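You operate a simulated robot arm through the tools that you are given. There is no shell and no other tool. Be economical: measure what you need, move in short steps, check, and stop when the job is done.

The job below is to be done with a simulated robot arm. You get a single attempt, and the scene is never put back.

Task
Measure roller A in the gauge and stand it in the tray for its size.
Fine: leave the gauge open.

It is judged by the outcome, as a careful person would: the job done as asked, and still so three seconds after it is handed in. It fails if anything else is knocked over, pushed out of place, dropped, spilled or broken.

Robot
A 6-joint arm with a two-finger parallel gripper, fixed in place. Base frame: the origin is at the foot of the arm, x ahead of it, y to its left, z up. Lengths are in mm, angles in rad, forces in N, time in s.
With the tool pointing down near the work surface it reaches from about 260 to 680 mm from the base axis. Its first joint turns from -1.152 to 1.152 rad. Payload 2.9 kg.
The TCP is the grasp point between the finger pads, 30 mm short of the fingertips. In the tool frame z runs along the fingers and y along their closing line. The gripper opens to 110 mm. The fingers are 20 mm wide and 10 mm thick; the gripper's body (48 by 112 mm) begins 55 mm behind the TCP.
Orientation is told as [roll, pitch, yaw] about the base's x, y, z axes, in that order, counted from this pose: with the fingers straight down and closing along the base's y, the tool's x points along the base's -x, its y along +y and its z along -z.

Tools
- The arm moves only by the tool nudge_tool. Its argument "plan" is a list that holds one entry, the list of rows, each a list of 7 numbers: the closure in counts, from 0 (fully open) to 255 (shut), then the shift along the tool's x, y, z in units of 40 mm (1.0 is 40 mm), then the turn, a rotation vector about the tool's x, y, z in units of 8 degrees (1.0 is 8 degrees). In form: [[[gripper, dx, dy, dz, rx, ry, rz], ...]]. A call has 1 to 20 rows; each row shifts and turns the commanded pose from where the row before left it, along the tool's axes as they then stand. A call with a number of a shift or a turn outside -1 to 1 is refused whole. Rows are played at 5 a second. More than 50 mm and 0.15 rad between two rows, or a gripper value outside its range, and nothing of the call is played. A pose out of reach is approached as far as the arm can. The call stops where the force on the tool passes 50 N (or 10 N more than at its start, if that is more) or the arm is blocked; 0.2 s more then pass. Each finger travels about 108 mm/s and halts on what it meets, pressing with about 40 N; the grip force reading is that of the motor and also rises with nothing between the fingers. The clock runs only during rows and for 0.2 s after the last one: add rows that do not move to give the fingers time. The reply holds the time, the measured pose of the TCP, the force on the tool along the base axes, the opening and the grip force, in the units named above and with some noise, with the torque about the TCP (base axes, N m) and any sound that the robot's microphone picked up.
- Cameras (640 x 400 px; columns grow to the right, rows downward): "scene" is fixed at [71.4, 423.4, 1393.1]; the picture's right is [-0.83, -0.55, 0.00], its down [-0.26, 0.40, -0.88] and it looks along [0.49, -0.73, -0.48] (base axes); focal length 340 px, centre (320, 200). "wrist" rides on the gripper at [72, 17, -103] in the tool frame; the picture's right is [-0.23, 0.97, 0.00], its down [-0.76, -0.18, -0.62] and it looks along [-0.61, -0.14, 0.78] (tool axes); focal length 222 px, centre (320, 200).
- grab_frame(camera): a new picture of that camera. The clock stands still meanwhile.
- pixel_to_xyz(camera, pixels): for up to 12 pixels [column, row] of the newest picture of that camera ("zoom" is the newest enlarged one), the place [x, y, z] in the base frame of the surface seen there, good to about 2 mm. The clock stands still meanwhile.
- enlarge(camera, box): a new picture of the part [left, top, right, bottom] of that camera's present view, enlarged. The clock stands still meanwhile.
- finish_job(): hands the job in; it is judged then, once.

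Keep the steps short. Do not move on a guess: measure, check each grasp and each placing, and mend mistakes. In all there are 80 turns and 38 pictures (those below and enlarged ones count). Leave the gripper open and the arm clear of the work at the hand-in unless told otherwise, and finish with a single line.

The tools are called by a JSON object that holds its "method" and its "body". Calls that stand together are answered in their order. nudge_tool: Moves the arm, as the interface text tells. Its arguments: {"type":"object","properties":{"plan":{"type":"array","items":{"type":"array","items":{"type":"array","items":{"type":"number"}}}}},"required":["plan"]} The other tools are called the same way: grab_frame (camera) takes a picture; pixel_to_xyz (camera, pixels) gives the place of the surface under pixels of a picture; enlarge (camera, box) takes an enlarged picture of a part of a camera's view; finish_job () hands the job in.

At the start:

```text
clock: 0.0
tcp_pos: [347.7, -68.2, 1111.3]
ee_rot: [-0.001, 0.001, 0.0]
ft_force: [-0.5, 0.3, -0.9]
ft_torque: [0.03, 0.02, -0.01]
opening: 110.0
grip_force: 0.0
```

scene: 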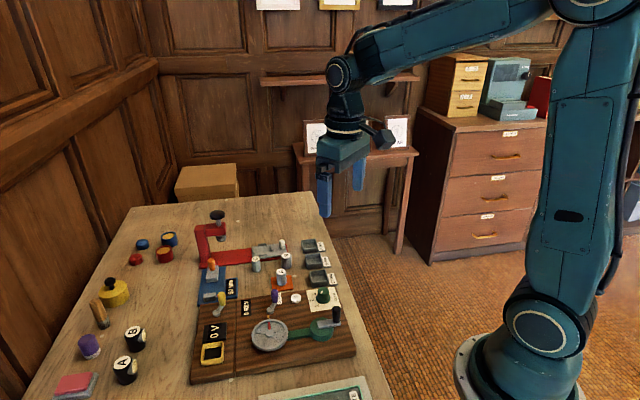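
wrist: 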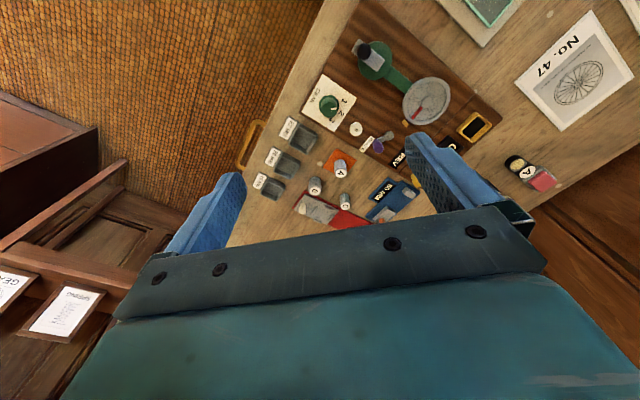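

I start with enlarged views of the work area to find roller A, the gauge and the trays.

{"method": "enlarge", "body": {"camera": "scene", "box": [180, 200, 360, 312]}}

{"method": "enlarge", "body": {"camera": "wrist", "box": [240, 20, 440, 230]}}

{"method": "enlarge", "body": {"camera": "scene", "box": [180, 270, 380, 395]}}

```text
3.56 times, centred on (270, 256) of scene
```

zoom: 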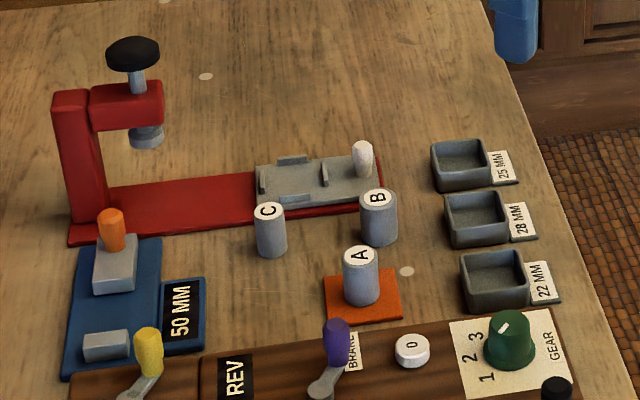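

```text
1.90 times, centred on (340, 125) of wrist
```

zoom: 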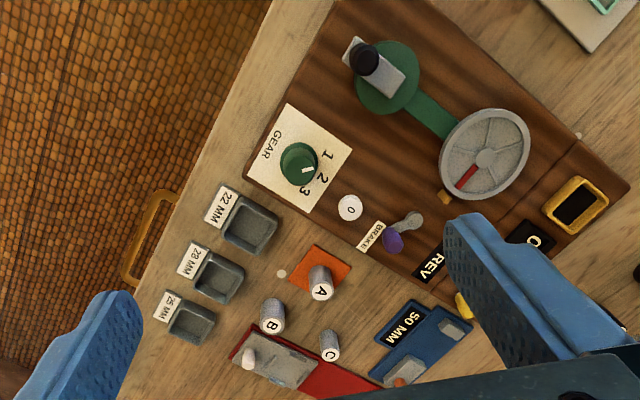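

```text
3.20 times, centred on (280, 332) of scene
```

zoom: 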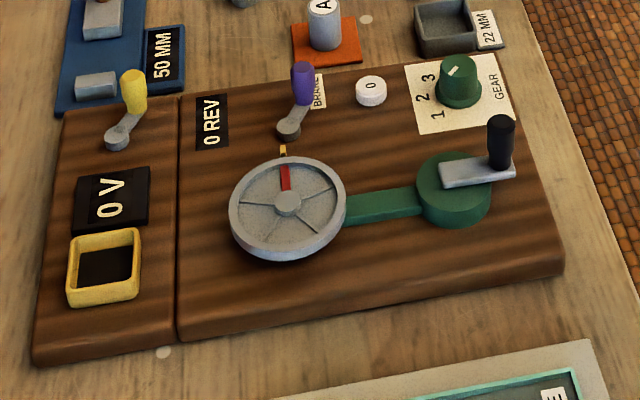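

Roller A stands on the orange pad. The gauge is the blue one with a "50 MM" display, a fixed block and a sliding block with an orange knob. I take a tighter view to measure from.

{"method": "enlarge", "body": {"camera": "scene", "box": [190, 236, 350, 336]}}

```text
4.00 times, centred on (270, 286) of scene
```

zoom: 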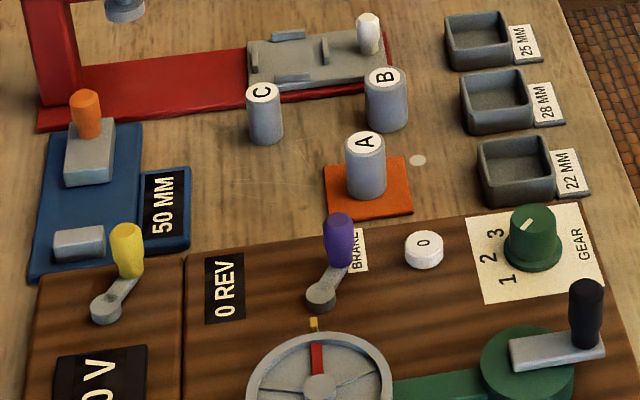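

I measure A, its neighbours, the gauge's jaws and knob, and the trays.

{"method": "pixel_to_xyz", "body": {"camera": "zoom", "pixels": [[365, 142], [346, 142], [384, 142], [365, 190], [336, 210], [263, 92], [384, 76], [85, 98], [85, 135], [92, 150], [78, 234], [60, 200]]}}

{"method": "pixel_to_xyz", "body": {"camera": "zoom", "pixels": [[70, 160], [108, 162], [58, 240], [102, 236], [78, 262], [515, 165], [495, 100], [480, 42], [340, 225], [130, 230], [410, 185], [125, 125]]}}

{"method": "pixel_to_xyz", "body": {"camera": "zoom", "pixels": [[480, 150], [548, 137], [555, 180], [490, 195], [462, 80], [523, 70], [535, 118], [475, 128], [45, 270], [32, 275], [115, 180], [70, 185]]}}

```text
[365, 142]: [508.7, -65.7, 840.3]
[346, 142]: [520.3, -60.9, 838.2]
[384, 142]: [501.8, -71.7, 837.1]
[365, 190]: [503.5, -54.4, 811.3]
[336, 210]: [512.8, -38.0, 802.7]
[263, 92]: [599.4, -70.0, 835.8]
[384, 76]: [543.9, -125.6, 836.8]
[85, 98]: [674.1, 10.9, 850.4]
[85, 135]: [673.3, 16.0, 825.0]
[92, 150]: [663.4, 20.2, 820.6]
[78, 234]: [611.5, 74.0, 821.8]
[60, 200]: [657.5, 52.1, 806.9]
```

```text
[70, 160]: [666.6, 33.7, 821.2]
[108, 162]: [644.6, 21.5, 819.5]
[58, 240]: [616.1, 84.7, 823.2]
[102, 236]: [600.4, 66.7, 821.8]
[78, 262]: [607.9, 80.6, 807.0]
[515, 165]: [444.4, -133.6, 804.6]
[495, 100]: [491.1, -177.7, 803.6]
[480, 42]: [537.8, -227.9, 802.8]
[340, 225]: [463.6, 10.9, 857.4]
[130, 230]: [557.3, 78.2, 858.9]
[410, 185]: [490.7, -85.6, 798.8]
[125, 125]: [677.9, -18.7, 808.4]
```

```text
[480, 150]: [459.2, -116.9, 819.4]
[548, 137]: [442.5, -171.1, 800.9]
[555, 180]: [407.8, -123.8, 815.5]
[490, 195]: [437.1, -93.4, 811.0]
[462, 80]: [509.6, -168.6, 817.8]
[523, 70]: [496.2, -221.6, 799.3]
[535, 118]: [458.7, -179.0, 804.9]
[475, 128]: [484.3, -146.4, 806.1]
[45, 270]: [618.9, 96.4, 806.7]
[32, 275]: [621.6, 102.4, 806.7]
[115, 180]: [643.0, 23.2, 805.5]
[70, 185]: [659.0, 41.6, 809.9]
```

A stands at about (510, -65), top z 838. The gauge line runs from the fixed jaw near (609, 76) to the slider near (660, 25), about 45° to the base axes. I move above A at z 950, turn the tool -44° in yaw, and half close the hand to clear the trays.

{"method": "nudge_tool", "body": {"plan": [[[139, -0.68, 0.01, 0.67, 0, 0, 0], [139, -0.68, 0.01, 0.67, 0, 0, 0], [139, -0.68, 0.01, 0.67, 0, 0, 0], [139, -0.68, 0.01, 0.67, 0, 0, 0], [139, -0.68, 0.01, 0.67, 0, 0, 0], [139, -0.68, 0.01, 0.67, 0, 0, 0], [139, 0, 0, 0, 0, 0, 0.917], [139, 0, 0, 0, 0, 0, 0.917], [139, 0, 0, 0, 0, 0, 0.917], [139, 0, 0, 0, 0, 0, 0.917], [139, 0, 0, 0, 0, 0, 0.917], [139, 0, 0, 0, 0, 0, 0.917], [139, 0, 0, 0, 0, 0, 0]]]}}

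{"method": "grab_frame", "body": {"camera": "wrist"}}

```text
clock: 2.8
tcp_pos: [509.6, -65.3, 950.7]
ee_rot: [-0.001, -0.001, -0.769]
ft_force: [0.2, 0.0, -0.5]
ft_torque: [-0.03, 0.0, 0.04]
opening: 50.1
grip_force: 0.2
```

```text
31 pictures are left
```

wrist: 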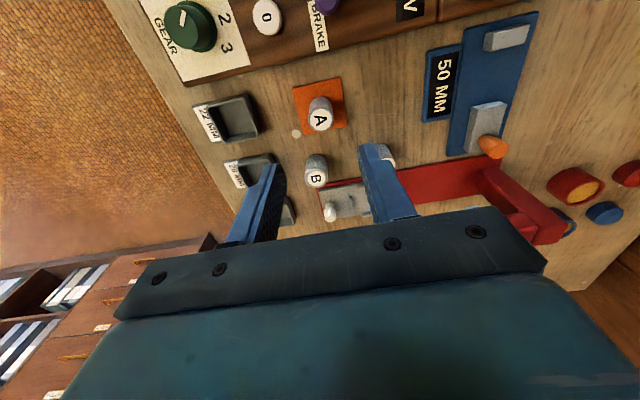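

The view shows A at pixel (320,113), the fixed jaw at (506,37) and the slider at (487,125). I measure them more exactly in an enlargement.

{"method": "enlarge", "body": {"camera": "wrist", "box": [400, 0, 560, 170]}}

{"method": "pixel_to_xyz", "body": {"camera": "wrist", "pixels": [[320, 121], [309, 117], [332, 121], [320, 131], [320, 110], [252, 98], [258, 135], [222, 140], [210, 103], [237, 118], [255, 162], [298, 90]]}}

```text
2.35 times, centred on (480, 85) of wrist
```

zoom: 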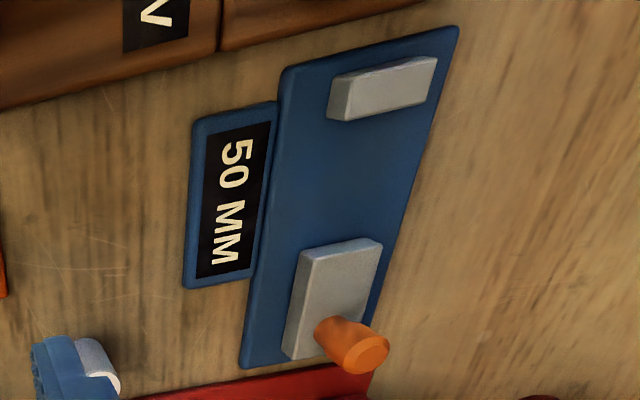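

```text
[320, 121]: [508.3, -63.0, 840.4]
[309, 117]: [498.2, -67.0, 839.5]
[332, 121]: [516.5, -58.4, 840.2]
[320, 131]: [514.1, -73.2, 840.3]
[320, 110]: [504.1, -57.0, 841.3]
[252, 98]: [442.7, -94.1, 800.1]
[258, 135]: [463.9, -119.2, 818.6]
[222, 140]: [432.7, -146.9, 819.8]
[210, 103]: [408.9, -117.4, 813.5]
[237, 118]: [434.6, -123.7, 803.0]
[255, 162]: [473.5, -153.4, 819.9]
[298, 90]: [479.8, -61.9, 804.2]
```

Now the gauge points from that enlargement.

{"method": "pixel_to_xyz", "body": {"camera": "zoom", "pixels": [[338, 100], [350, 85], [430, 92], [434, 64], [308, 255], [375, 246], [353, 325], [290, 340], [362, 352], [330, 326], [292, 75], [250, 362]]}}

```text
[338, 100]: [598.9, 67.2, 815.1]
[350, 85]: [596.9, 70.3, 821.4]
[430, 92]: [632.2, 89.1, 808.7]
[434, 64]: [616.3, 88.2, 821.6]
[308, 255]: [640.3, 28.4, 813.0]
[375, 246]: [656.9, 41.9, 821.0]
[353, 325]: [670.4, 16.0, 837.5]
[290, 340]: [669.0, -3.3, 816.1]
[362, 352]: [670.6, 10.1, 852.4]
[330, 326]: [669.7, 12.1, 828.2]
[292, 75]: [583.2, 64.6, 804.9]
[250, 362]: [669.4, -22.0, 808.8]
```

The gap's middle is at about (631, 53), the knob at (671, 11). Before going near the red press I check how tall and where it is.

{"method": "pixel_to_xyz", "body": {"camera": "wrist", "pixels": [[495, 175], [520, 205], [555, 235], [525, 225], [480, 175], [567, 218], [490, 200]]}}

{"method": "pixel_to_xyz", "body": {"camera": "scene", "pixels": [[217, 214], [200, 228], [205, 230], [220, 228], [202, 262], [222, 237]]}}

```text
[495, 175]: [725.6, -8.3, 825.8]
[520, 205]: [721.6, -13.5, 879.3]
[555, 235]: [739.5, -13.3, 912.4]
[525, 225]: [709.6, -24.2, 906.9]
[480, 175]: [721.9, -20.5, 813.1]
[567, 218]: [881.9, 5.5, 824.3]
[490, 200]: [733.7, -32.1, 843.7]
```

```text
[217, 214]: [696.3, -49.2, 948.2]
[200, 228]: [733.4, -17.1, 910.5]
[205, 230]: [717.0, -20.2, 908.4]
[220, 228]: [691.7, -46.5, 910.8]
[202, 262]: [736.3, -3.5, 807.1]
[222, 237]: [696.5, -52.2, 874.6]
```

The press column stands at about (727, -15), its screw at (696, -50), tops at 910–950. That leaves roughly 17 mm beside the hand when I'm at the knob. Now I descend on A to TCP z 850, with the fingertips at 820.

{"method": "nudge_tool", "body": {"plan": [[[139, 0.04, 0, 0.6, 0, 0, 0], [139, 0, 0, 0.6, 0, 0, 0], [139, 0, 0, 0.6, 0, 0, 0], [139, 0, 0, 0.4, 0, 0, 0], [139, 0, 0, 0.25, 0, 0, 0], [139, 0, 0, 0, 0, 0, 0]]]}}

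{"method": "grab_frame", "body": {"camera": "wrist"}}

```text
clock: 4.2
tcp_pos: [508.3, -64.7, 851.6]
ee_rot: [-0.001, 0.001, -0.769]
ft_force: [0.5, 0.6, 0.1]
ft_torque: [0.0, -0.01, 0.0]
opening: 50.3
grip_force: 0.0
```

```text
29 pictures are left
```

wrist: 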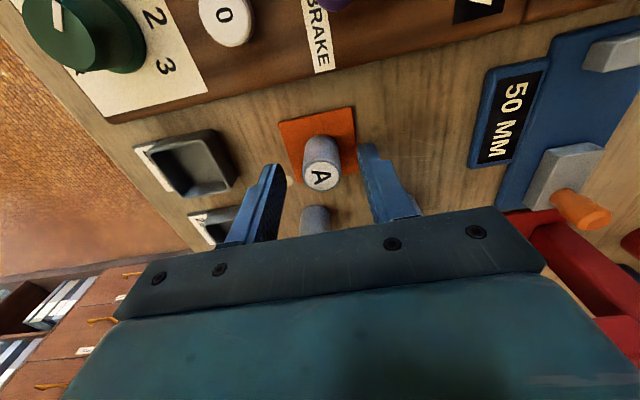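

A stands between the fingers at pixel (320,165). I close on it.

{"method": "nudge_tool", "body": {"plan": [[[255, 0, 0, 0, 0, 0, 0], [255, 0, 0, 0, 0, 0, 0], [255, 0, 0, 0, 0, 0, 0], [255, 0, 0, 0, 0, 0, 0]]]}}

```text
clock: 5.2
tcp_pos: [508.5, -66.4, 852.4]
ee_rot: [0.0, 0.001, -0.767]
ft_force: [0.9, 1.4, 0.8]
ft_torque: [0.04, -0.02, 0.02]
opening: 24.0
grip_force: 40.1
```

The grip holds at 24 mm opening. I lift 50 mm and check A comes along.

{"method": "nudge_tool", "body": {"plan": [[[255, 0, 0, -0.2, 0, 0, 0], [255, 0, 0, -0.55, 0, 0, 0], [255, 0, 0, -0.5, 0, 0, 0], [255, 0, 0, 0, 0, 0, 0]]]}}

{"method": "grab_frame", "body": {"camera": "wrist"}}

```text
clock: 6.2
tcp_pos: [509.9, -64.9, 903.8]
ee_rot: [0.001, 0.0, -0.767]
ft_force: [0.2, 0.2, -0.5]
ft_torque: [-0.01, 0.01, 0.01]
opening: 0.0
grip_force: 37.3
```

```text
28 pictures are left
```

wrist: 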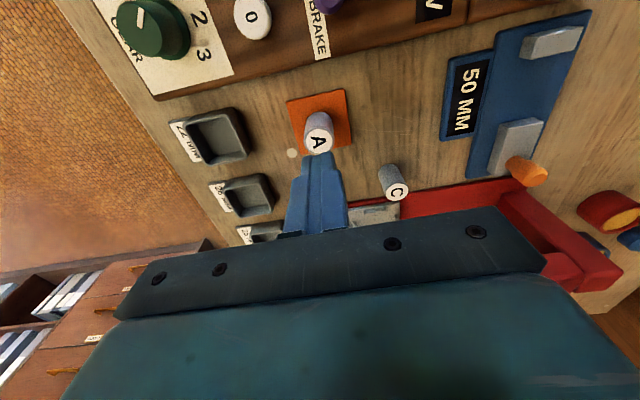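

A slipped out but still stands on its pad, turned a little. The grip was probably off its axis. I open the hand and measure A again.

{"method": "nudge_tool", "body": {"plan": [[[139, 0, 0, 0, 0, 0, 0], [139, 0, 0, 0, 0, 0, 0], [139, 0, 0, 0, 0, 0, 0], [139, 0, 0, 0, 0, 0, 0]]]}}

{"method": "enlarge", "body": {"camera": "wrist", "box": [270, 80, 370, 170]}}

{"method": "enlarge", "body": {"camera": "scene", "box": [262, 255, 312, 295]}}

```text
clock: 7.2
tcp_pos: [508.5, -64.7, 902.0]
ee_rot: [0.001, -0.002, -0.768]
ft_force: [-0.4, 0.0, -0.2]
ft_torque: [0.0, 0.01, -0.01]
opening: 50.3
grip_force: 0.0
```

```text
4.44 times, centred on (320, 125) of wrist
```

zoom: 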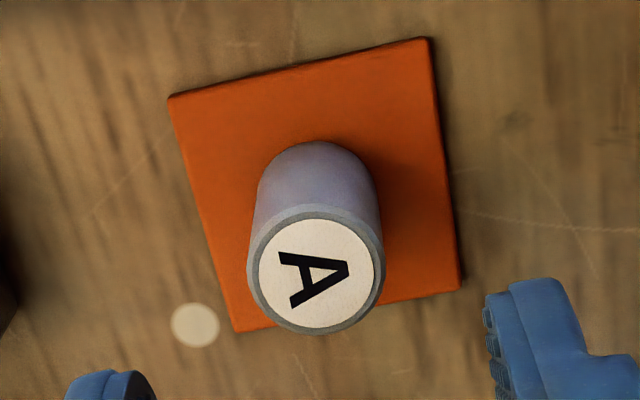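

```text
10.00 times, centred on (287, 275) of scene
```

zoom: 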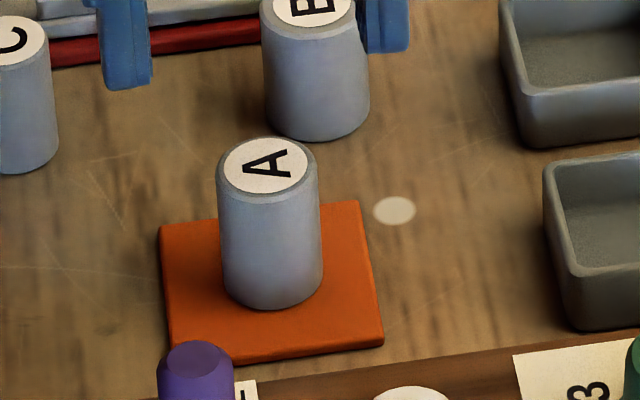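

I measure A's top centre and rim, and its lower front, in this enlargement.

{"method": "pixel_to_xyz", "body": {"camera": "zoom", "pixels": [[266, 167], [222, 170], [312, 168], [264, 142], [268, 196], [272, 300], [272, 240], [230, 250], [315, 250]]}}

{"method": "pixel_to_xyz", "body": {"camera": "wrist", "pixels": [[319, 142], [306, 141], [332, 141], [319, 153], [318, 130]]}}

```text
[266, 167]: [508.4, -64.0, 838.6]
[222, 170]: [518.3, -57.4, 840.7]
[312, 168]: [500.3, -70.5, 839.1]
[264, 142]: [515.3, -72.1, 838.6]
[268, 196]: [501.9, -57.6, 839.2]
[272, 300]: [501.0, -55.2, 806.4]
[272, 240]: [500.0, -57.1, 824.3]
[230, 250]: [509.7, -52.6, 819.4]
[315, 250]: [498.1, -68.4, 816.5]
```

```text
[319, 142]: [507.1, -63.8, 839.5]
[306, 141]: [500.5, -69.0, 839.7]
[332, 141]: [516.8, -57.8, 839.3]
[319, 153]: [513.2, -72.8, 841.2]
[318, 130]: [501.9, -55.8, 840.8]
```

A's centre is (508.4, -64.2), top 839.5, so the grip was centred but too high. I also need the tray depth and inner width and the display's height to choose how deep I can grip.

{"method": "pixel_to_xyz", "body": {"camera": "zoom", "pixels": [[555, 180], [590, 230], [630, 165], [580, 265], [505, 20], [545, 50], [600, 75], [535, 90]]}}

{"method": "pixel_to_xyz", "body": {"camera": "wrist", "pixels": [[184, 120], [240, 108], [250, 150], [205, 164], [195, 125], [232, 115], [240, 147], [207, 155], [220, 135], [465, 95], [450, 130], [489, 70]]}}

```text
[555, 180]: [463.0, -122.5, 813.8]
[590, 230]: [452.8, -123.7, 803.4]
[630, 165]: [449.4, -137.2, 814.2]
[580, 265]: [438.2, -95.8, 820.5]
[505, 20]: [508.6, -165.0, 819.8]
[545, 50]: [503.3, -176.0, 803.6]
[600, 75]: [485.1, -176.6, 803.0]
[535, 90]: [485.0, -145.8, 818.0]
```

```text
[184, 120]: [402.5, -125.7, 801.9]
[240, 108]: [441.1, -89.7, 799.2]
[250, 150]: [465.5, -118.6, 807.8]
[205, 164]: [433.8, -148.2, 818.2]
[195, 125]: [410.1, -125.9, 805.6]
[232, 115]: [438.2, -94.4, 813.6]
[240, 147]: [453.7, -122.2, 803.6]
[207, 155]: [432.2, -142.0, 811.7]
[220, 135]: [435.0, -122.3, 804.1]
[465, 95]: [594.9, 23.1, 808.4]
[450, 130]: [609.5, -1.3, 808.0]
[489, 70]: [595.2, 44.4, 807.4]
```

The tray floor is 803.5 and its rim 819, so for the tray I want the tips no lower than needed. I regrip 6.5 mm deeper at TCP 846 and lift slowly as a test.

{"method": "nudge_tool", "body": {"plan": [[[139, 0, 0.005, 0.6, 0, 0, 0.125], [139, 0, 0, 0.5, 0, 0, 0], [139, 0, 0, 0.3125, 0, 0, 0], [139, 0, 0, 0, 0, 0, 0], [255, 0, 0, 0, 0, 0, 0], [255, 0, 0, 0, 0, 0, 0], [255, 0, 0, 0, 0, 0, 0], [255, 0, 0, 0, 0, 0, 0]]]}}

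{"method": "nudge_tool", "body": {"plan": [[[255, 0, 0, -0.05, 0, 0, 0], [255, 0, 0, -0.05, 0, 0, 0], [255, 0, 0, -0.1, 0, 0, 0], [255, 0, 0, -0.1, 0, 0, 0], [255, 0, 0, 0, 0, 0, 0]]]}}

{"method": "grab_frame", "body": {"camera": "wrist"}}

```text
clock: 9.0
tcp_pos: [507.2, -65.2, 846.8]
ee_rot: [0.0, 0.0, -0.786]
ft_force: [0.6, 0.9, 0.5]
ft_torque: [0.01, -0.03, -0.03]
opening: 24.0
grip_force: 40.1
```

```text
clock: 10.2
tcp_pos: [509.2, -63.3, 858.8]
ee_rot: [-0.001, -0.001, -0.786]
ft_force: [0.2, 0.7, -1.4]
ft_torque: [0.01, -0.04, 0.02]
opening: 24.0
grip_force: 40.1
```

```text
25 pictures are left
```

wrist: 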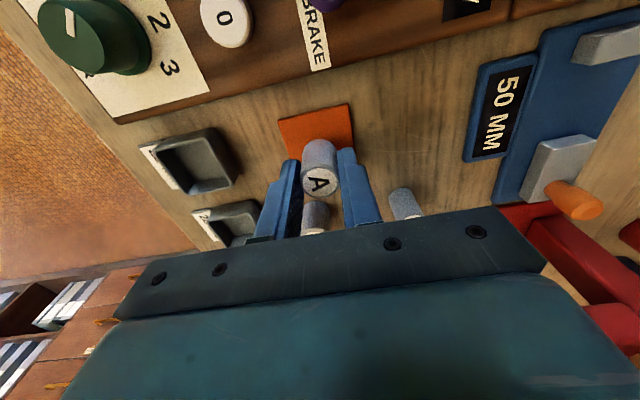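

A is now held and lifted 12 mm, still at 24 mm opening. I raise it gently to z 900, then carry it along tool y to above the gauge gap, next to the fixed jaw.

{"method": "nudge_tool", "body": {"plan": [[[255, 0, 0, -0.2, 0, 0, 0], [255, 0, 0, -0.3, 0, 0, 0], [255, 0, 0, -0.3, 0, 0, 0], [255, 0, 0, -0.25, 0, 0, 0], [255, 0.0125, 0.2, 0, 0, 0, 0], [255, 0.0125, 0.4, 0, 0, 0, 0], [255, 0.0125, 0.5, 0, 0, 0, 0], [255, 0.0125, 0.5, 0, 0, 0, 0], [255, 0.0125, 0.5, 0, 0, 0, 0], [255, 0.0125, 0.5, 0, 0, 0, 0], [255, 0.0125, 0.5, 0, 0, 0, 0], [255, 0.0125, 0.5, 0, 0, 0, 0], [255, 0.0125, 0.4, 0, 0, 0, 0], [255, 0, 0.26, 0, 0, 0, 0], [255, 0, 0, 0, 0, 0, 0]]]}}

{"method": "grab_frame", "body": {"camera": "wrist"}}

```text
clock: 13.4
tcp_pos: [624.8, 59.3, 901.5]
ee_rot: [0.001, 0.0, -0.786]
ft_force: [0.0, 0.6, -1.0]
ft_torque: [0.03, -0.02, 0.02]
opening: 24.1
grip_force: 39.6
```

```text
24 pictures are left
```

wrist: 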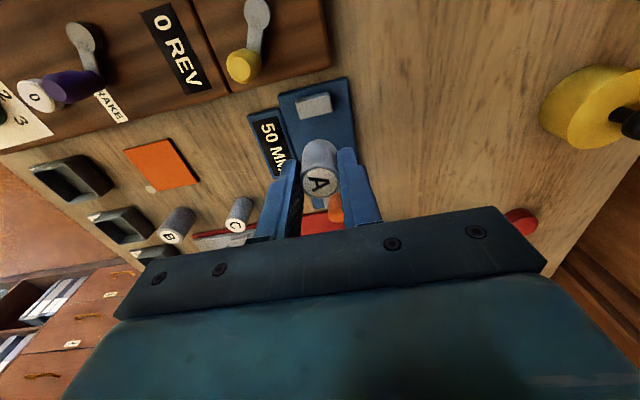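

Held over the gauge. I measure the fixed jaw and slider from both cameras to set the lowering point.

{"method": "enlarge", "body": {"camera": "scene", "box": [185, 245, 265, 310]}}

{"method": "enlarge", "body": {"camera": "wrist", "box": [270, 70, 370, 220]}}

```text
6.15 times, centred on (225, 278) of scene
```

zoom: 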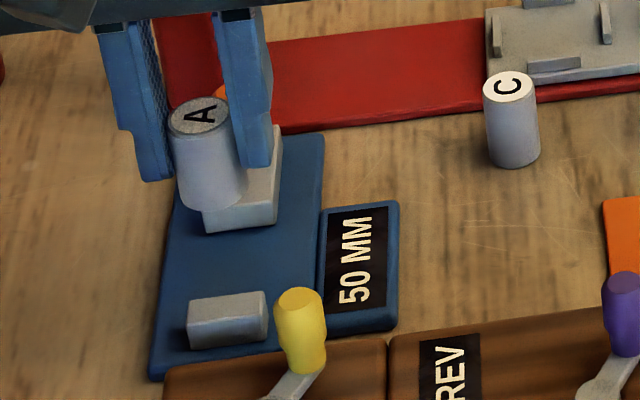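

```text
2.67 times, centred on (320, 145) of wrist
```

zoom: 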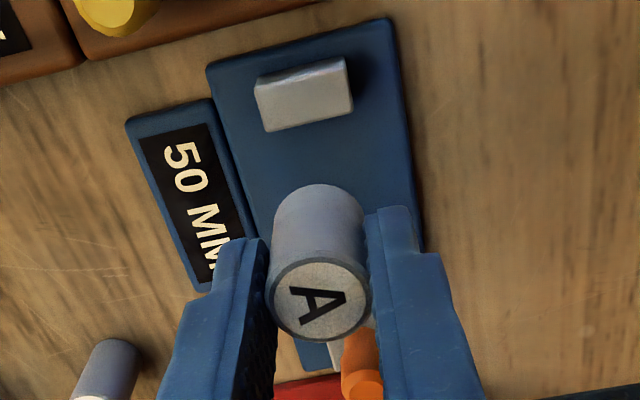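

{"method": "pixel_to_xyz", "body": {"camera": "zoom", "pixels": [[258, 85], [343, 64], [265, 102], [348, 84], [268, 126], [350, 106], [305, 85], [310, 115], [310, 150], [360, 150], [220, 80], [395, 40]]}}

```text
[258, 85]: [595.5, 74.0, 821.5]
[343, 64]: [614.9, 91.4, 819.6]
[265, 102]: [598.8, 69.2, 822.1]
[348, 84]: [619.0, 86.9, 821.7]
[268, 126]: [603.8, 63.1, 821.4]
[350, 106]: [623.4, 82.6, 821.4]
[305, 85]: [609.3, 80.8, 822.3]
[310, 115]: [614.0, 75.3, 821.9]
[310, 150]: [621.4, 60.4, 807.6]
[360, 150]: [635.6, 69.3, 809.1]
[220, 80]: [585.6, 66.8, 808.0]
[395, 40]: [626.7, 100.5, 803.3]
```

The fixed jaw's face runs (603.8, 63.1)–(623.4, 82.6). A is centred on it with about 5 mm to spare, so I lower to about 2 mm above the plate.

{"method": "nudge_tool", "body": {"plan": [[[255, 0, 0.025, 0.4, 0, 0, 0], [255, 0, 0, 0.4, 0, 0, 0], [255, 0, 0, 0.25, 0, 0, 0], [255, 0, 0, 0.12, 0, 0, 0], [255, 0, 0, 0, 0, 0, 0]]]}}

{"method": "enlarge", "body": {"camera": "scene", "box": [185, 245, 265, 310]}}

```text
clock: 14.6
tcp_pos: [628.3, 57.7, 854.4]
ee_rot: [-0.001, 0.001, -0.785]
ft_force: [-0.8, 0.1, -1.1]
ft_torque: [-0.01, -0.02, -0.01]
opening: 23.8
grip_force: 39.7
```

```text
6.15 times, centred on (225, 278) of scene
```

zoom: 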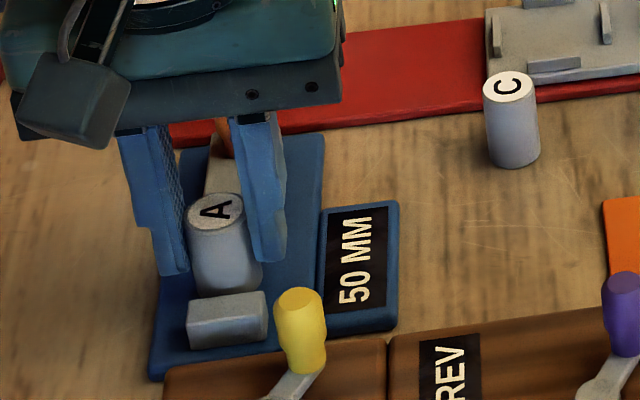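

It hangs between the jaws, clear of both. I lower in 1 mm rows, watching the force.

{"method": "nudge_tool", "body": {"plan": [[[255, 0, 0, 0.025, 0, 0, 0], [255, 0, 0, 0.025, 0, 0, 0], [255, 0, 0, 0.025, 0, 0, 0], [255, 0, 0, 0, 0, 0, 0]]]}}

```text
clock: 15.6
tcp_pos: [627.5, 60.4, 851.8]
ee_rot: [0.001, -0.002, -0.785]
ft_force: [-1.3, 0.1, -0.9]
ft_torque: [0.02, 0.01, -0.02]
opening: 23.9
grip_force: 40.2
```

{"method": "nudge_tool", "body": {"plan": [[[255, 0, 0, 0.025, 0, 0, 0], [255, 0, 0, 0, 0, 0, 0]]]}}

{"method": "nudge_tool", "body": {"plan": [[[255, 0, 0, 0.02, 0, 0, 0], [255, 0, 0, 0, 0, 0, 0]]]}}

```text
clock: 16.2
tcp_pos: [626.4, 60.0, 850.4]
ee_rot: [0.001, -0.001, -0.786]
ft_force: [-0.2, 0.0, -1.1]
ft_torque: [0.06, -0.01, -0.02]
opening: 23.9
grip_force: 39.9
```

```text
clock: 16.8
tcp_pos: [627.4, 60.3, 850.1]
ee_rot: [0.002, -0.004, -0.786]
ft_force: [-0.3, 2.9, 7.4]
ft_torque: [0.11, 0.08, 0.01]
opening: 24.0
grip_force: 40.4
```

Upward force of 7.4 N: A is on the plate. I open, then rise straight up.

{"method": "nudge_tool", "body": {"plan": [[[150, 0, 0, 0, 0, 0, 0], [150, 0, 0, 0, 0, 0, 0], [150, 0, 0, 0, 0, 0, 0], [150, 0, 0, -0.3, 0, 0, 0], [150, 0, 0, -0.5, 0, 0, 0], [150, 0, 0, -0.5, 0, 0, 0], [150, 0, 0, 0, 0, 0, 0]]]}}

{"method": "grab_frame", "body": {"camera": "wrist"}}

```text
clock: 18.4
tcp_pos: [625.7, 59.4, 902.8]
ee_rot: [0.0, 0.0, -0.783]
ft_force: [-0.2, -1.4, 0.3]
ft_torque: [0.04, -0.04, 0.02]
opening: 45.4
grip_force: 0.1
```

```text
20 pictures are left
```

wrist: 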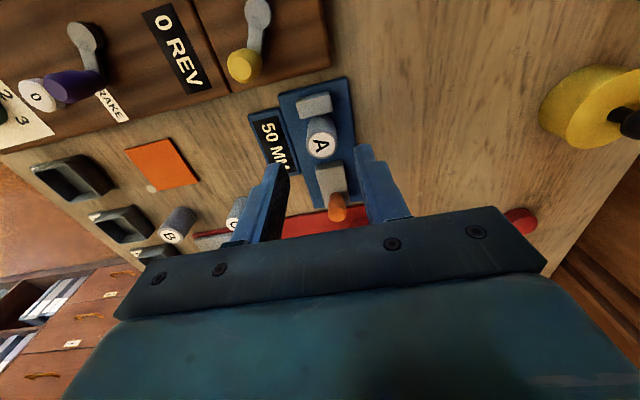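

A stands between the jaws. Next the knob: I measure its top near pixel (340,212), and A's top.

{"method": "enlarge", "body": {"camera": "wrist", "box": [290, 80, 390, 230]}}

{"method": "pixel_to_xyz", "body": {"camera": "wrist", "pixels": [[340, 213], [333, 213], [346, 213], [338, 200], [322, 146], [330, 180]]}}

{"method": "pixel_to_xyz", "body": {"camera": "scene", "pixels": [[211, 260], [211, 265], [213, 270], [222, 262]]}}

```text
2.67 times, centred on (340, 155) of wrist
```

zoom: 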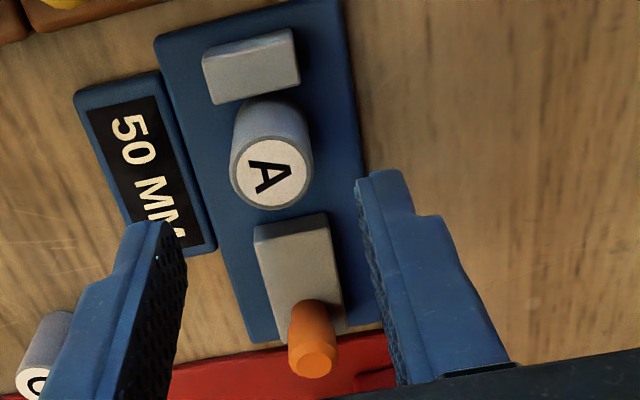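

```text
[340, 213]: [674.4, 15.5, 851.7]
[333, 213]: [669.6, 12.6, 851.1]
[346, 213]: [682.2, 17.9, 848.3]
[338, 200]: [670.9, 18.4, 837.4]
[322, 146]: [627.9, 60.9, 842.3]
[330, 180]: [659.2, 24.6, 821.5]
```

```text
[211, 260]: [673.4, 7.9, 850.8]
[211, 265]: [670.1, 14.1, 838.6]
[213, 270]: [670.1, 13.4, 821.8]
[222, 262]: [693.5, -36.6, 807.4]
```

The knob is about 14 mm thick, centred near (674, 12), from z 822 to 851. I move over it at z 902, moving only along tool -x.

{"method": "nudge_tool", "body": {"plan": [[[150, -0.4, 0, 0, 0, 0, 0], [150, -0.5, 0, 0, 0, 0, 0], [150, -0.5, 0, 0, 0, 0, 0], [150, -0.285, 0, 0, 0, 0, 0], [150, 0, 0, 0, 0, 0, 0]]]}}

{"method": "grab_frame", "body": {"camera": "wrist"}}

{"method": "grab_frame", "body": {"camera": "scene"}}

```text
clock: 19.6
tcp_pos: [673.6, 10.5, 900.5]
ee_rot: [0.001, 0.002, -0.786]
ft_force: [-0.2, -0.7, 0.1]
ft_torque: [0.01, 0.03, 0.01]
opening: 45.5
grip_force: 0.0
```

```text
18 pictures are left
```

wrist: 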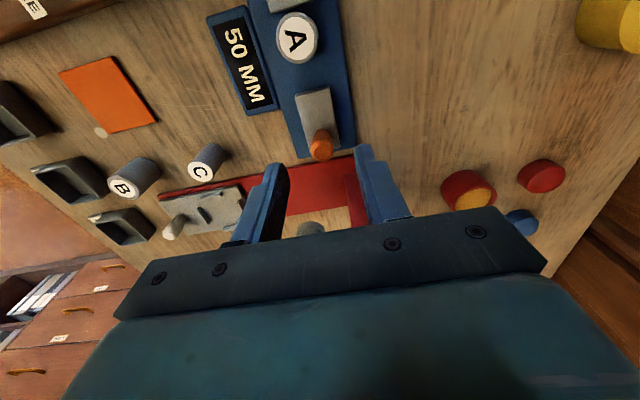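

```text
17 pictures are left
```

scene: 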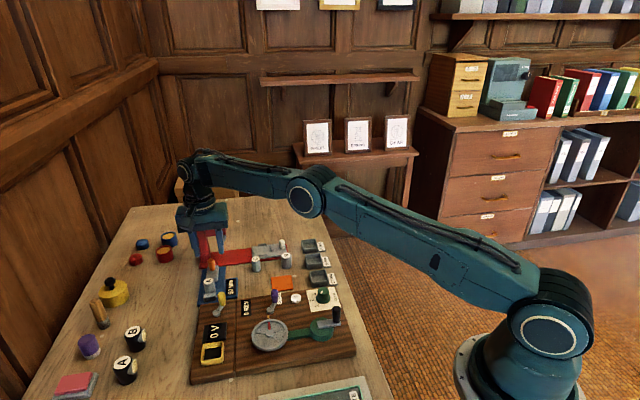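

The knob shows at (320,148), midway between the fingers, and nothing touches the press. I descend to TCP 856.

{"method": "nudge_tool", "body": {"plan": [[[150, 0, 0, 0.3, 0, 0, 0], [150, 0, 0, 0.3, 0, 0, 0], [150, 0, 0, 0.3, 0, 0, 0], [150, 0, 0, 0.23, 0, 0, 0], [150, 0, 0, 0, 0, 0, 0]]]}}

{"method": "enlarge", "body": {"camera": "scene", "box": [165, 195, 265, 310]}}

```text
clock: 20.8
tcp_pos: [673.5, 11.8, 856.3]
ee_rot: [0.001, 0.001, -0.785]
ft_force: [0.0, 0.1, 0.7]
ft_torque: [0.02, -0.01, 0.01]
opening: 45.1
grip_force: 0.0
```

```text
3.48 times, centred on (215, 252) of scene
```

zoom: 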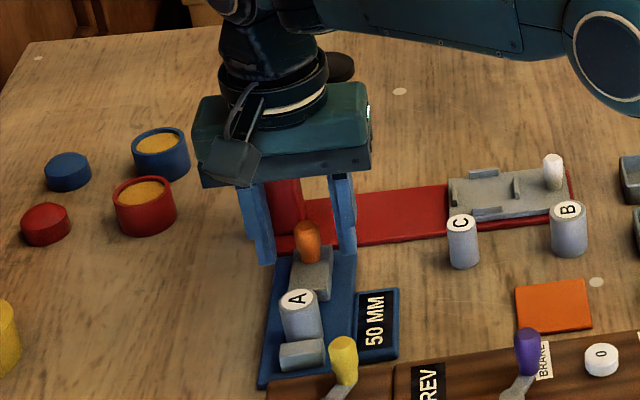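

The knob is between the fingers. I close on it.

{"method": "nudge_tool", "body": {"plan": [[[230, 0, 0, 0, 0, 0, 0], [230, 0, 0, 0, 0, 0, 0], [255, 0, 0, 0, 0, 0, 0], [255, 0, 0, 0, 0, 0, 0]]]}}

```text
clock: 21.8
tcp_pos: [673.9, 12.1, 855.8]
ee_rot: [-0.001, 0.0, -0.787]
ft_force: [-3.9, -3.1, 0.7]
ft_torque: [-0.03, 0.11, -0.02]
opening: 17.1
grip_force: 45.8
```

The knob is gripped at 17 mm. I slide it toward A along tool +x, first 16 mm in 4 mm rows.

{"method": "nudge_tool", "body": {"plan": [[[255, 0.1, 0, 0, 0, 0, 0], [255, 0.1, 0, 0, 0, 0, 0], [255, 0.1, 0, 0, 0, 0, 0], [255, 0.1, 0, 0, 0, 0, 0], [255, 0, 0, 0, 0, 0, 0]]]}}

```text
clock: 23.0
tcp_pos: [662.4, 23.5, 855.8]
ee_rot: [0.0, 0.0, -0.786]
ft_force: [-7.7, -7.2, 1.4]
ft_torque: [-0.26, -0.07, -0.11]
opening: 17.0
grip_force: 45.0
```

The slider follows. There is a small sideways force of about 10 N, so I ease tool y by -0.8 mm and go on in 1–2 mm rows.

{"method": "nudge_tool", "body": {"plan": [[[255, 0.05, -0.02, 0, 0, 0, 0], [255, 0.05, 0, 0, 0, 0, 0], [255, 0.05, 0, 0, 0, 0, 0], [255, 0, 0, 0, 0, 0, 0]]]}}

{"method": "nudge_tool", "body": {"plan": [[[255, 0.025, 0, 0, 0, 0, 0], [255, 0.025, 0, 0, 0, 0, 0], [255, 0, 0, 0, 0, 0, 0]]]}}

{"method": "enlarge", "body": {"camera": "scene", "box": [185, 245, 265, 310]}}

```text
clock: 24.0
tcp_pos: [659.1, 27.6, 856.1]
ee_rot: [-0.001, 0.001, -0.785]
ft_force: [-5.4, -4.3, -3.5]
ft_torque: [0.06, 0.19, -0.01]
opening: 16.9
grip_force: 45.3
```

```text
clock: 24.8
tcp_pos: [657.0, 28.7, 855.2]
ee_rot: [0.0, -0.002, -0.785]
ft_force: [-1.0, -0.9, -4.6]
ft_torque: [-0.15, -0.13, 0.04]
opening: 17.0
grip_force: 44.9
```

```text
6.15 times, centred on (225, 278) of scene
```

zoom: 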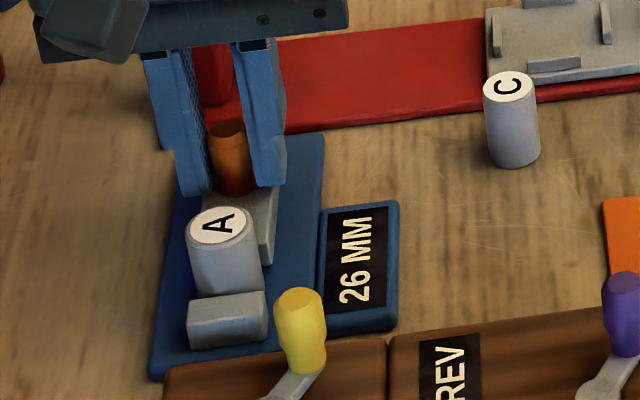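

The display reads 26 MM and A is near the fixed jaw, but there's no push-back yet. I go on in half-millimetre rows.

{"method": "nudge_tool", "body": {"plan": [[[255, 0.0125, 0, 0, 0, 0, 0], [255, 0.0125, 0, 0, 0, 0, 0], [255, 0, 0, 0, 0, 0, 0]]]}}

{"method": "nudge_tool", "body": {"plan": [[[255, 0.0125, 0, 0, 0, 0, 0], [255, 0.0125, 0, 0, 0, 0, 0], [255, 0, 0, 0, 0, 0, 0]]]}}

{"method": "enlarge", "body": {"camera": "scene", "box": [185, 245, 265, 310]}}

```text
clock: 25.6
tcp_pos: [655.9, 29.1, 855.5]
ee_rot: [-0.001, 0.0, -0.787]
ft_force: [2.7, 0.9, -6.2]
ft_torque: [-0.14, -0.21, 0.02]
opening: 17.2
grip_force: 44.8
```

```text
clock: 26.4
tcp_pos: [656.4, 30.3, 856.6]
ee_rot: [0.0, -0.001, -0.787]
ft_force: [3.6, -3.1, -6.5]
ft_torque: [0.1, 0.09, -0.01]
opening: 17.1
grip_force: 44.7
```

```text
6.15 times, centred on (225, 278) of scene
```

zoom: 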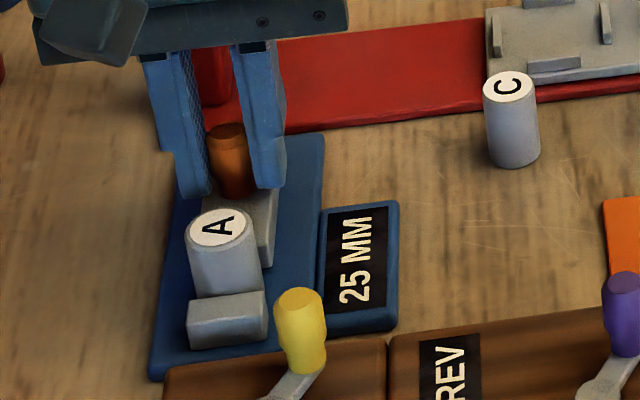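

It reads 25 MM and the force along the slide has just begun, about 5 N. I push 2 mm more: the reading must hold and the force rise if A is truly clamped.

{"method": "nudge_tool", "body": {"plan": [[[255, 0.0125, 0, 0, 0, 0, 0], [255, 0.0125, 0, 0, 0, 0, 0], [255, 0, 0, 0, 0, 0, 0]]]}}

{"method": "nudge_tool", "body": {"plan": [[[255, 0.0125, 0, 0, 0, 0, 0], [255, 0.0125, 0, 0, 0, 0, 0], [255, 0, 0, 0, 0, 0, 0]]]}}

{"method": "enlarge", "body": {"camera": "scene", "box": [185, 245, 265, 310]}}

```text
clock: 27.2
tcp_pos: [656.2, 30.0, 856.2]
ee_rot: [0.002, -0.005, -0.788]
ft_force: [15.9, -8.4, -8.4]
ft_torque: [-0.31, -0.39, 0.03]
opening: 17.0
grip_force: 45.1
```

```text
clock: 28.0
tcp_pos: [657.6, 29.1, 855.4]
ee_rot: [0.003, -0.004, -0.789]
ft_force: [21.6, -14.1, -2.7]
ft_torque: [-0.06, -0.04, -0.01]
opening: 17.2
grip_force: 45.4
```

```text
6.15 times, centred on (225, 278) of scene
```

zoom: 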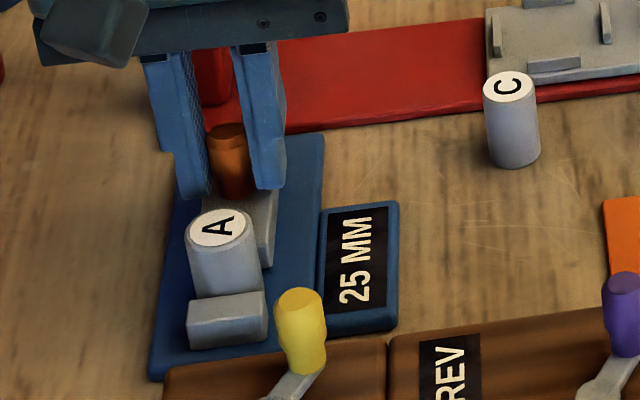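

The force rose to 25 N and the reading held, so A measures 25 MM. I slide the jaw back 27 mm to open, checking the force.

{"method": "nudge_tool", "body": {"plan": [[[255, -0.1, 0, 0, 0, 0, 0], [255, -0.1, 0, 0, 0, 0, 0], [255, -0.1, 0, 0, 0, 0, 0], [255, -0.1, 0.01, 0, 0, 0, 0], [255, -0.1, 0, 0, 0, 0, 0], [255, -0.1, 0, 0, 0, 0, 0], [255, -0.08, 0, 0, 0, 0, 0], [255, 0, 0, 0, 0, 0, 0]]]}}

```text
clock: 29.8
tcp_pos: [673.2, 12.1, 856.1]
ee_rot: [0.0, 0.002, -0.786]
ft_force: [-3.0, 1.8, 3.5]
ft_torque: [-0.02, 0.01, 0.01]
opening: 17.2
grip_force: 45.3
```

Back at the start place with little force. I release the knob and rise.

{"method": "nudge_tool", "body": {"plan": [[[150, 0, 0, 0, 0, 0, 0], [150, 0, 0, 0, 0, 0, 0], [150, 0, 0, 0, 0, 0, 0], [150, 0, 0, -0.4, 0, 0, 0], [150, 0, 0, -0.4, 0, 0, 0], [150, 0, 0, -0.35, 0, 0, 0], [150, 0.4, 0, 0, 0, 0, 0], [150, 0.5, 0, 0, 0, 0, 0], [150, 0.5, 0, 0, 0, 0, 0], [150, 0.4, 0, 0, 0, 0, 0], [150, 0, 0, 0, 0, 0, 0]]]}}

{"method": "grab_frame", "body": {"camera": "wrist"}}

{"method": "enlarge", "body": {"camera": "wrist", "box": [260, 70, 400, 230]}}

```text
clock: 32.2
tcp_pos: [622.7, 61.5, 903.0]
ee_rot: [-0.001, 0.001, -0.787]
ft_force: [-0.3, -0.5, 0.9]
ft_torque: [0.0, 0.0, 0.02]
opening: 45.6
grip_force: 0.0
```

```text
12 pictures are left
```

wrist: 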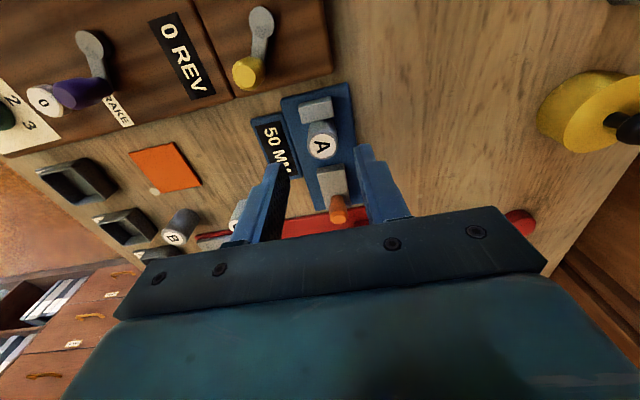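

```text
2.50 times, centred on (330, 150) of wrist
```

zoom: 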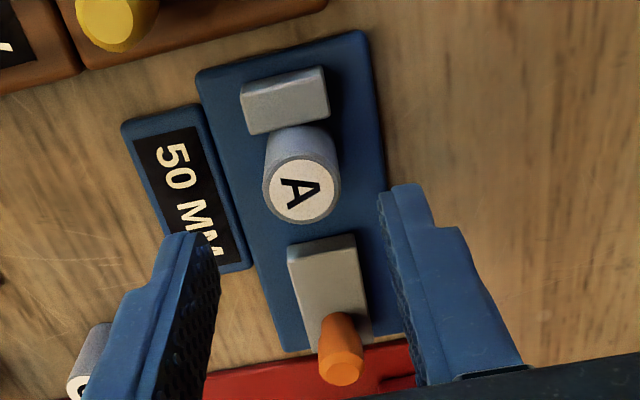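

The gauge reads 50 MM again and A still stands, against the fixed jaw. I measure A's top here and the 25 mm tray from the scene.

{"method": "pixel_to_xyz", "body": {"camera": "zoom", "pixels": [[302, 190], [272, 190], [333, 190], [300, 162], [304, 216]]}}

{"method": "enlarge", "body": {"camera": "scene", "box": [290, 232, 345, 270]}}

```text
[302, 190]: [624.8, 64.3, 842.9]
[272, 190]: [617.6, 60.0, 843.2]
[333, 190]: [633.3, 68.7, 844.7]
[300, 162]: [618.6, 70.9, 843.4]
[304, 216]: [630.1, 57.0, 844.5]
```

```text
10.53 times, centred on (318, 251) of scene
```

zoom: 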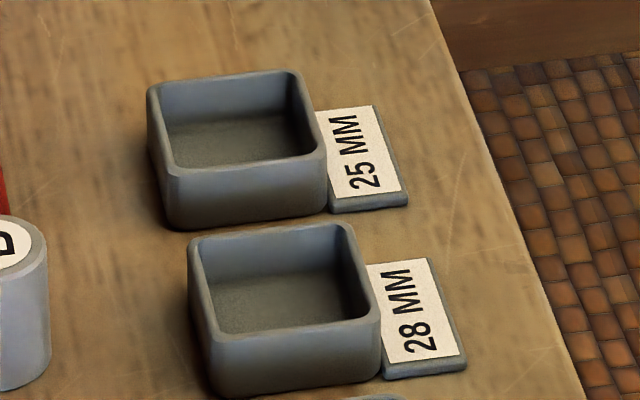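

{"method": "pixel_to_xyz", "body": {"camera": "zoom", "pixels": [[152, 88], [300, 72], [322, 155], [172, 172], [240, 140], [205, 150], [280, 145], [245, 163], [230, 76], [158, 130], [314, 115]]}}

```text
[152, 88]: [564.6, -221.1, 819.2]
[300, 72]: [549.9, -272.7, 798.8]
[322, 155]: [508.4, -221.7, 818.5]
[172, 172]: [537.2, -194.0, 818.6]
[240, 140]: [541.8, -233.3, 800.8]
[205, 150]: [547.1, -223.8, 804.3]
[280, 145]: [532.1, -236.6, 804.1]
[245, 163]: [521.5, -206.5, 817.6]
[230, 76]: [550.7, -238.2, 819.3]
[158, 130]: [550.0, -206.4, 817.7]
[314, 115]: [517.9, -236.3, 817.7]
```

The 25 mm tray is centred at (536, -222), rim 818.5, floor about 804. A is at (625, 64.1), top 843.5. I descend to TCP 852.5, so the tips end about 15 mm above A's base and clear the tray rim later. Then I close.

{"method": "nudge_tool", "body": {"plan": [[[150, 0, 0.055, 0.4, 0, 0, 0], [150, 0, 0, 0.4, 0, 0, 0], [150, 0, 0, 0.25, 0, 0, 0], [150, 0, 0, 0.1675, 0, 0, 0], [150, 0, 0, 0, 0, 0, 0]]]}}

{"method": "nudge_tool", "body": {"plan": [[[200, 0, 0, 0, 0, 0, 0], [255, 0, 0, 0, 0, 0, 0], [255, 0, 0, 0, 0, 0, 0], [255, 0, 0, 0, 0, 0, 0], [255, 0, 0, 0, 0, 0, 0]]]}}

{"method": "nudge_tool", "body": {"plan": [[[255, 0, 0, -0.05, 0, 0, 0], [255, 0, 0, -0.05, 0, 0, 0], [255, 0, 0, -0.05, 0, 0, 0], [255, 0, 0, 0, 0, 0, 0]]]}}

```text
clock: 33.4
tcp_pos: [623.5, 64.7, 852.3]
ee_rot: [0.001, 0.0, -0.786]
ft_force: [0.8, -0.3, -1.0]
ft_torque: [0.0, 0.04, 0.02]
opening: 45.2
grip_force: 0.0
```

```text
clock: 34.6
tcp_pos: [623.7, 65.1, 852.8]
ee_rot: [0.0, 0.0, -0.786]
ft_force: [0.0, -0.2, -0.1]
ft_torque: [-0.04, -0.01, 0.01]
opening: 24.1
grip_force: 39.5
```

```text
clock: 35.6
tcp_pos: [624.1, 65.3, 859.8]
ee_rot: [0.001, -0.003, -0.787]
ft_force: [5.4, -3.8, -2.9]
ft_torque: [-0.21, -0.18, 0.03]
opening: 23.8
grip_force: 40.1
```

Gripped at 24 mm and lifting, but A leans on the fixed jaw with about 6 N. I back off 3 mm along tool -x, then lift.

{"method": "nudge_tool", "body": {"plan": [[[255, -0.04, 0, 0, 0, 0, 0], [255, -0.04, 0, 0, 0, 0, 0], [255, 0, 0, 0, 0, 0, 0]]]}}

{"method": "nudge_tool", "body": {"plan": [[[255, 0, 0, -0.1, 0, 0, 0], [255, 0, 0, -0.2, 0, 0, 0], [255, 0, 0, -0.3, 0, 0, 0], [255, 0, 0, -0.3, 0, 0, 0], [255, 0, 0, -0.2, 0, 0, 0], [255, 0, 0, 0, 0, 0, 0]]]}}

{"method": "grab_frame", "body": {"camera": "wrist"}}

```text
clock: 36.4
tcp_pos: [627.1, 62.8, 859.3]
ee_rot: [0.0, 0.002, -0.786]
ft_force: [-0.1, -0.4, -1.6]
ft_torque: [-0.02, -0.02, 0.0]
opening: 23.9
grip_force: 40.4
```

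```text
clock: 37.8
tcp_pos: [627.7, 62.7, 903.6]
ee_rot: [0.0, 0.0, -0.786]
ft_force: [-0.3, -0.9, -1.6]
ft_torque: [0.01, 0.0, 0.01]
opening: 23.8
grip_force: 39.9
```

```text
9 pictures are left
```

wrist: 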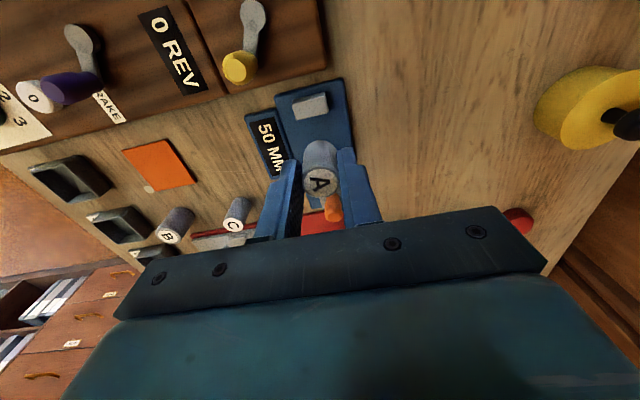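

A is firmly held. I carry it at z ~914, first along tool -y, then diagonally to above the 25 mm tray.

{"method": "nudge_tool", "body": {"plan": [[[255, 0, -0.222, -0.25, 0, 0, 0], [255, 0, -0.472, 0, 0, 0, 0], [255, 0, -0.472, 0, 0, 0, 0], [255, 0, -0.522, 0, 0, 0, 0], [255, 0, -0.522, 0, 0, 0, 0], [255, 0, -0.522, 0, 0, 0, 0], [255, 0, -0.522, 0, 0, 0, 0], [255, 0, -0.522, 0, 0, 0, 0], [255, 0, -0.472, 0, 0, 0, 0], [255, -0.34, -0.266, 0, 0, 0, 0], [255, -0.42, -0.266, 0, 0, 0, 0], [255, -0.42, -0.266, 0, 0, 0, 0], [255, -0.42, -0.266, 0, 0, 0, 0], [255, -0.42, -0.266, 0, 0, 0, 0], [255, -0.42, -0.266, 0, 0, 0, 0], [255, -0.4, -0.266, 0, 0, 0, 0], [255, -0.34, -0.266, 0, 0, 0, 0], [255, -0.24, -0.266, 0, 0, 0, 0], [255, 0, 0, 0, 0, 0, 0]]]}}

{"method": "nudge_tool", "body": {"plan": [[[255, 0, 0, 0, 0, 0, 0]]]}}

{"method": "grab_frame", "body": {"camera": "wrist"}}

```text
clock: 41.8
tcp_pos: [535.8, -222.3, 912.5]
ee_rot: [0.0, 0.0, -0.784]
ft_force: [-0.5, 0.8, -1.7]
ft_torque: [0.01, 0.01, 0.04]
opening: 23.9
grip_force: 40.0
```

```text
clock: 42.2
tcp_pos: [534.9, -223.0, 912.8]
ee_rot: [-0.002, -0.001, -0.786]
ft_force: [-0.6, 0.2, -1.9]
ft_torque: [-0.03, 0.05, -0.02]
opening: 24.2
grip_force: 39.7
```

```text
8 pictures are left
```

wrist: 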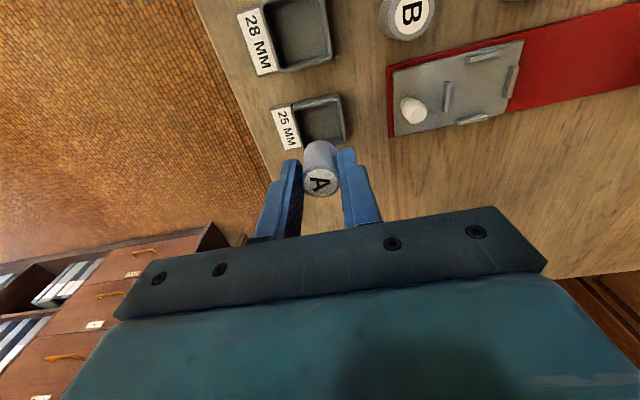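

A is held above the 25 MM tray. I re-measure that rim from this view before lowering.

{"method": "pixel_to_xyz", "body": {"camera": "wrist", "pixels": [[297, 106], [340, 95], [344, 117], [319, 101], [299, 118], [346, 134], [320, 122], [320, 181]]}}

```text
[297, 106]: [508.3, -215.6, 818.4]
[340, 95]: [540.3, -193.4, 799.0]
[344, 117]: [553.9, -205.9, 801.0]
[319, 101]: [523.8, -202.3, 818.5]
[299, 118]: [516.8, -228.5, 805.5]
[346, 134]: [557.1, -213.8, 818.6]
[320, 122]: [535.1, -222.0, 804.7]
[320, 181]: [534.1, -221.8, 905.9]
```

A is about 1 mm off the tray's centre, so I shift by that and lower to about 6 mm above the floor.

{"method": "nudge_tool", "body": {"plan": [[[255, -0.025, 0.025, 0.35, 0, 0, 0], [255, 0, 0, 0.4, 0, 0, 0], [255, 0, 0, 0.35, 0, 0, 0], [255, 0, 0, 0.2, 0, 0, 0], [255, 0, 0, 0.12, 0, 0, 0], [255, 0, 0, 0, 0, 0, 0]]]}}

{"method": "enlarge", "body": {"camera": "scene", "box": [280, 220, 350, 270]}}

```text
clock: 43.6
tcp_pos: [536.6, -222.0, 855.9]
ee_rot: [-0.001, 0.0, -0.784]
ft_force: [-0.8, 0.1, -1.0]
ft_torque: [0.03, 0.03, 0.01]
opening: 23.8
grip_force: 39.9
```

```text
8.00 times, centred on (315, 245) of scene
```

zoom: 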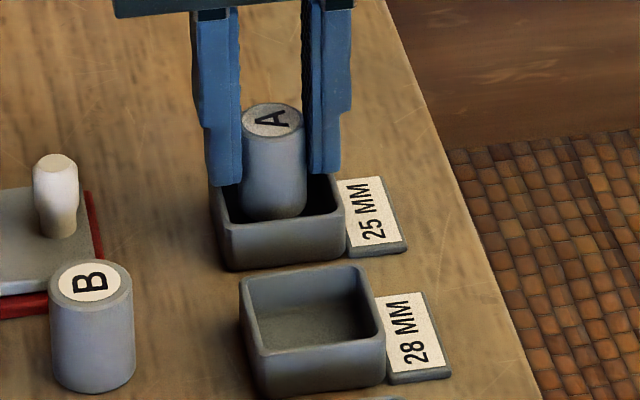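

A's lower end is inside the tray walls and no force shows. I lower in 1 mm rows and watch for the floor.

{"method": "nudge_tool", "body": {"plan": [[[255, 0, 0, 0.025, 0, 0, 0], [255, 0, 0, 0.025, 0, 0, 0], [255, 0, 0, 0.025, 0, 0, 0], [255, 0, 0, 0.025, 0, 0, 0], [255, 0, 0, 0, 0, 0, 0]]]}}

{"method": "nudge_tool", "body": {"plan": [[[255, 0, 0, 0.025, 0, 0, 0], [255, 0, 0, 0, 0, 0, 0]]]}}

```text
clock: 44.8
tcp_pos: [536.5, -220.8, 852.7]
ee_rot: [0.0, 0.001, -0.785]
ft_force: [0.7, 0.0, -1.9]
ft_torque: [0.0, 0.0, -0.02]
opening: 23.8
grip_force: 40.3
```

```text
clock: 45.4
tcp_pos: [536.8, -221.0, 852.2]
ee_rot: [0.001, 0.0, -0.784]
ft_force: [-0.3, 0.0, -1.7]
ft_torque: [-0.03, -0.04, -0.02]
opening: 23.8
grip_force: 40.4
```

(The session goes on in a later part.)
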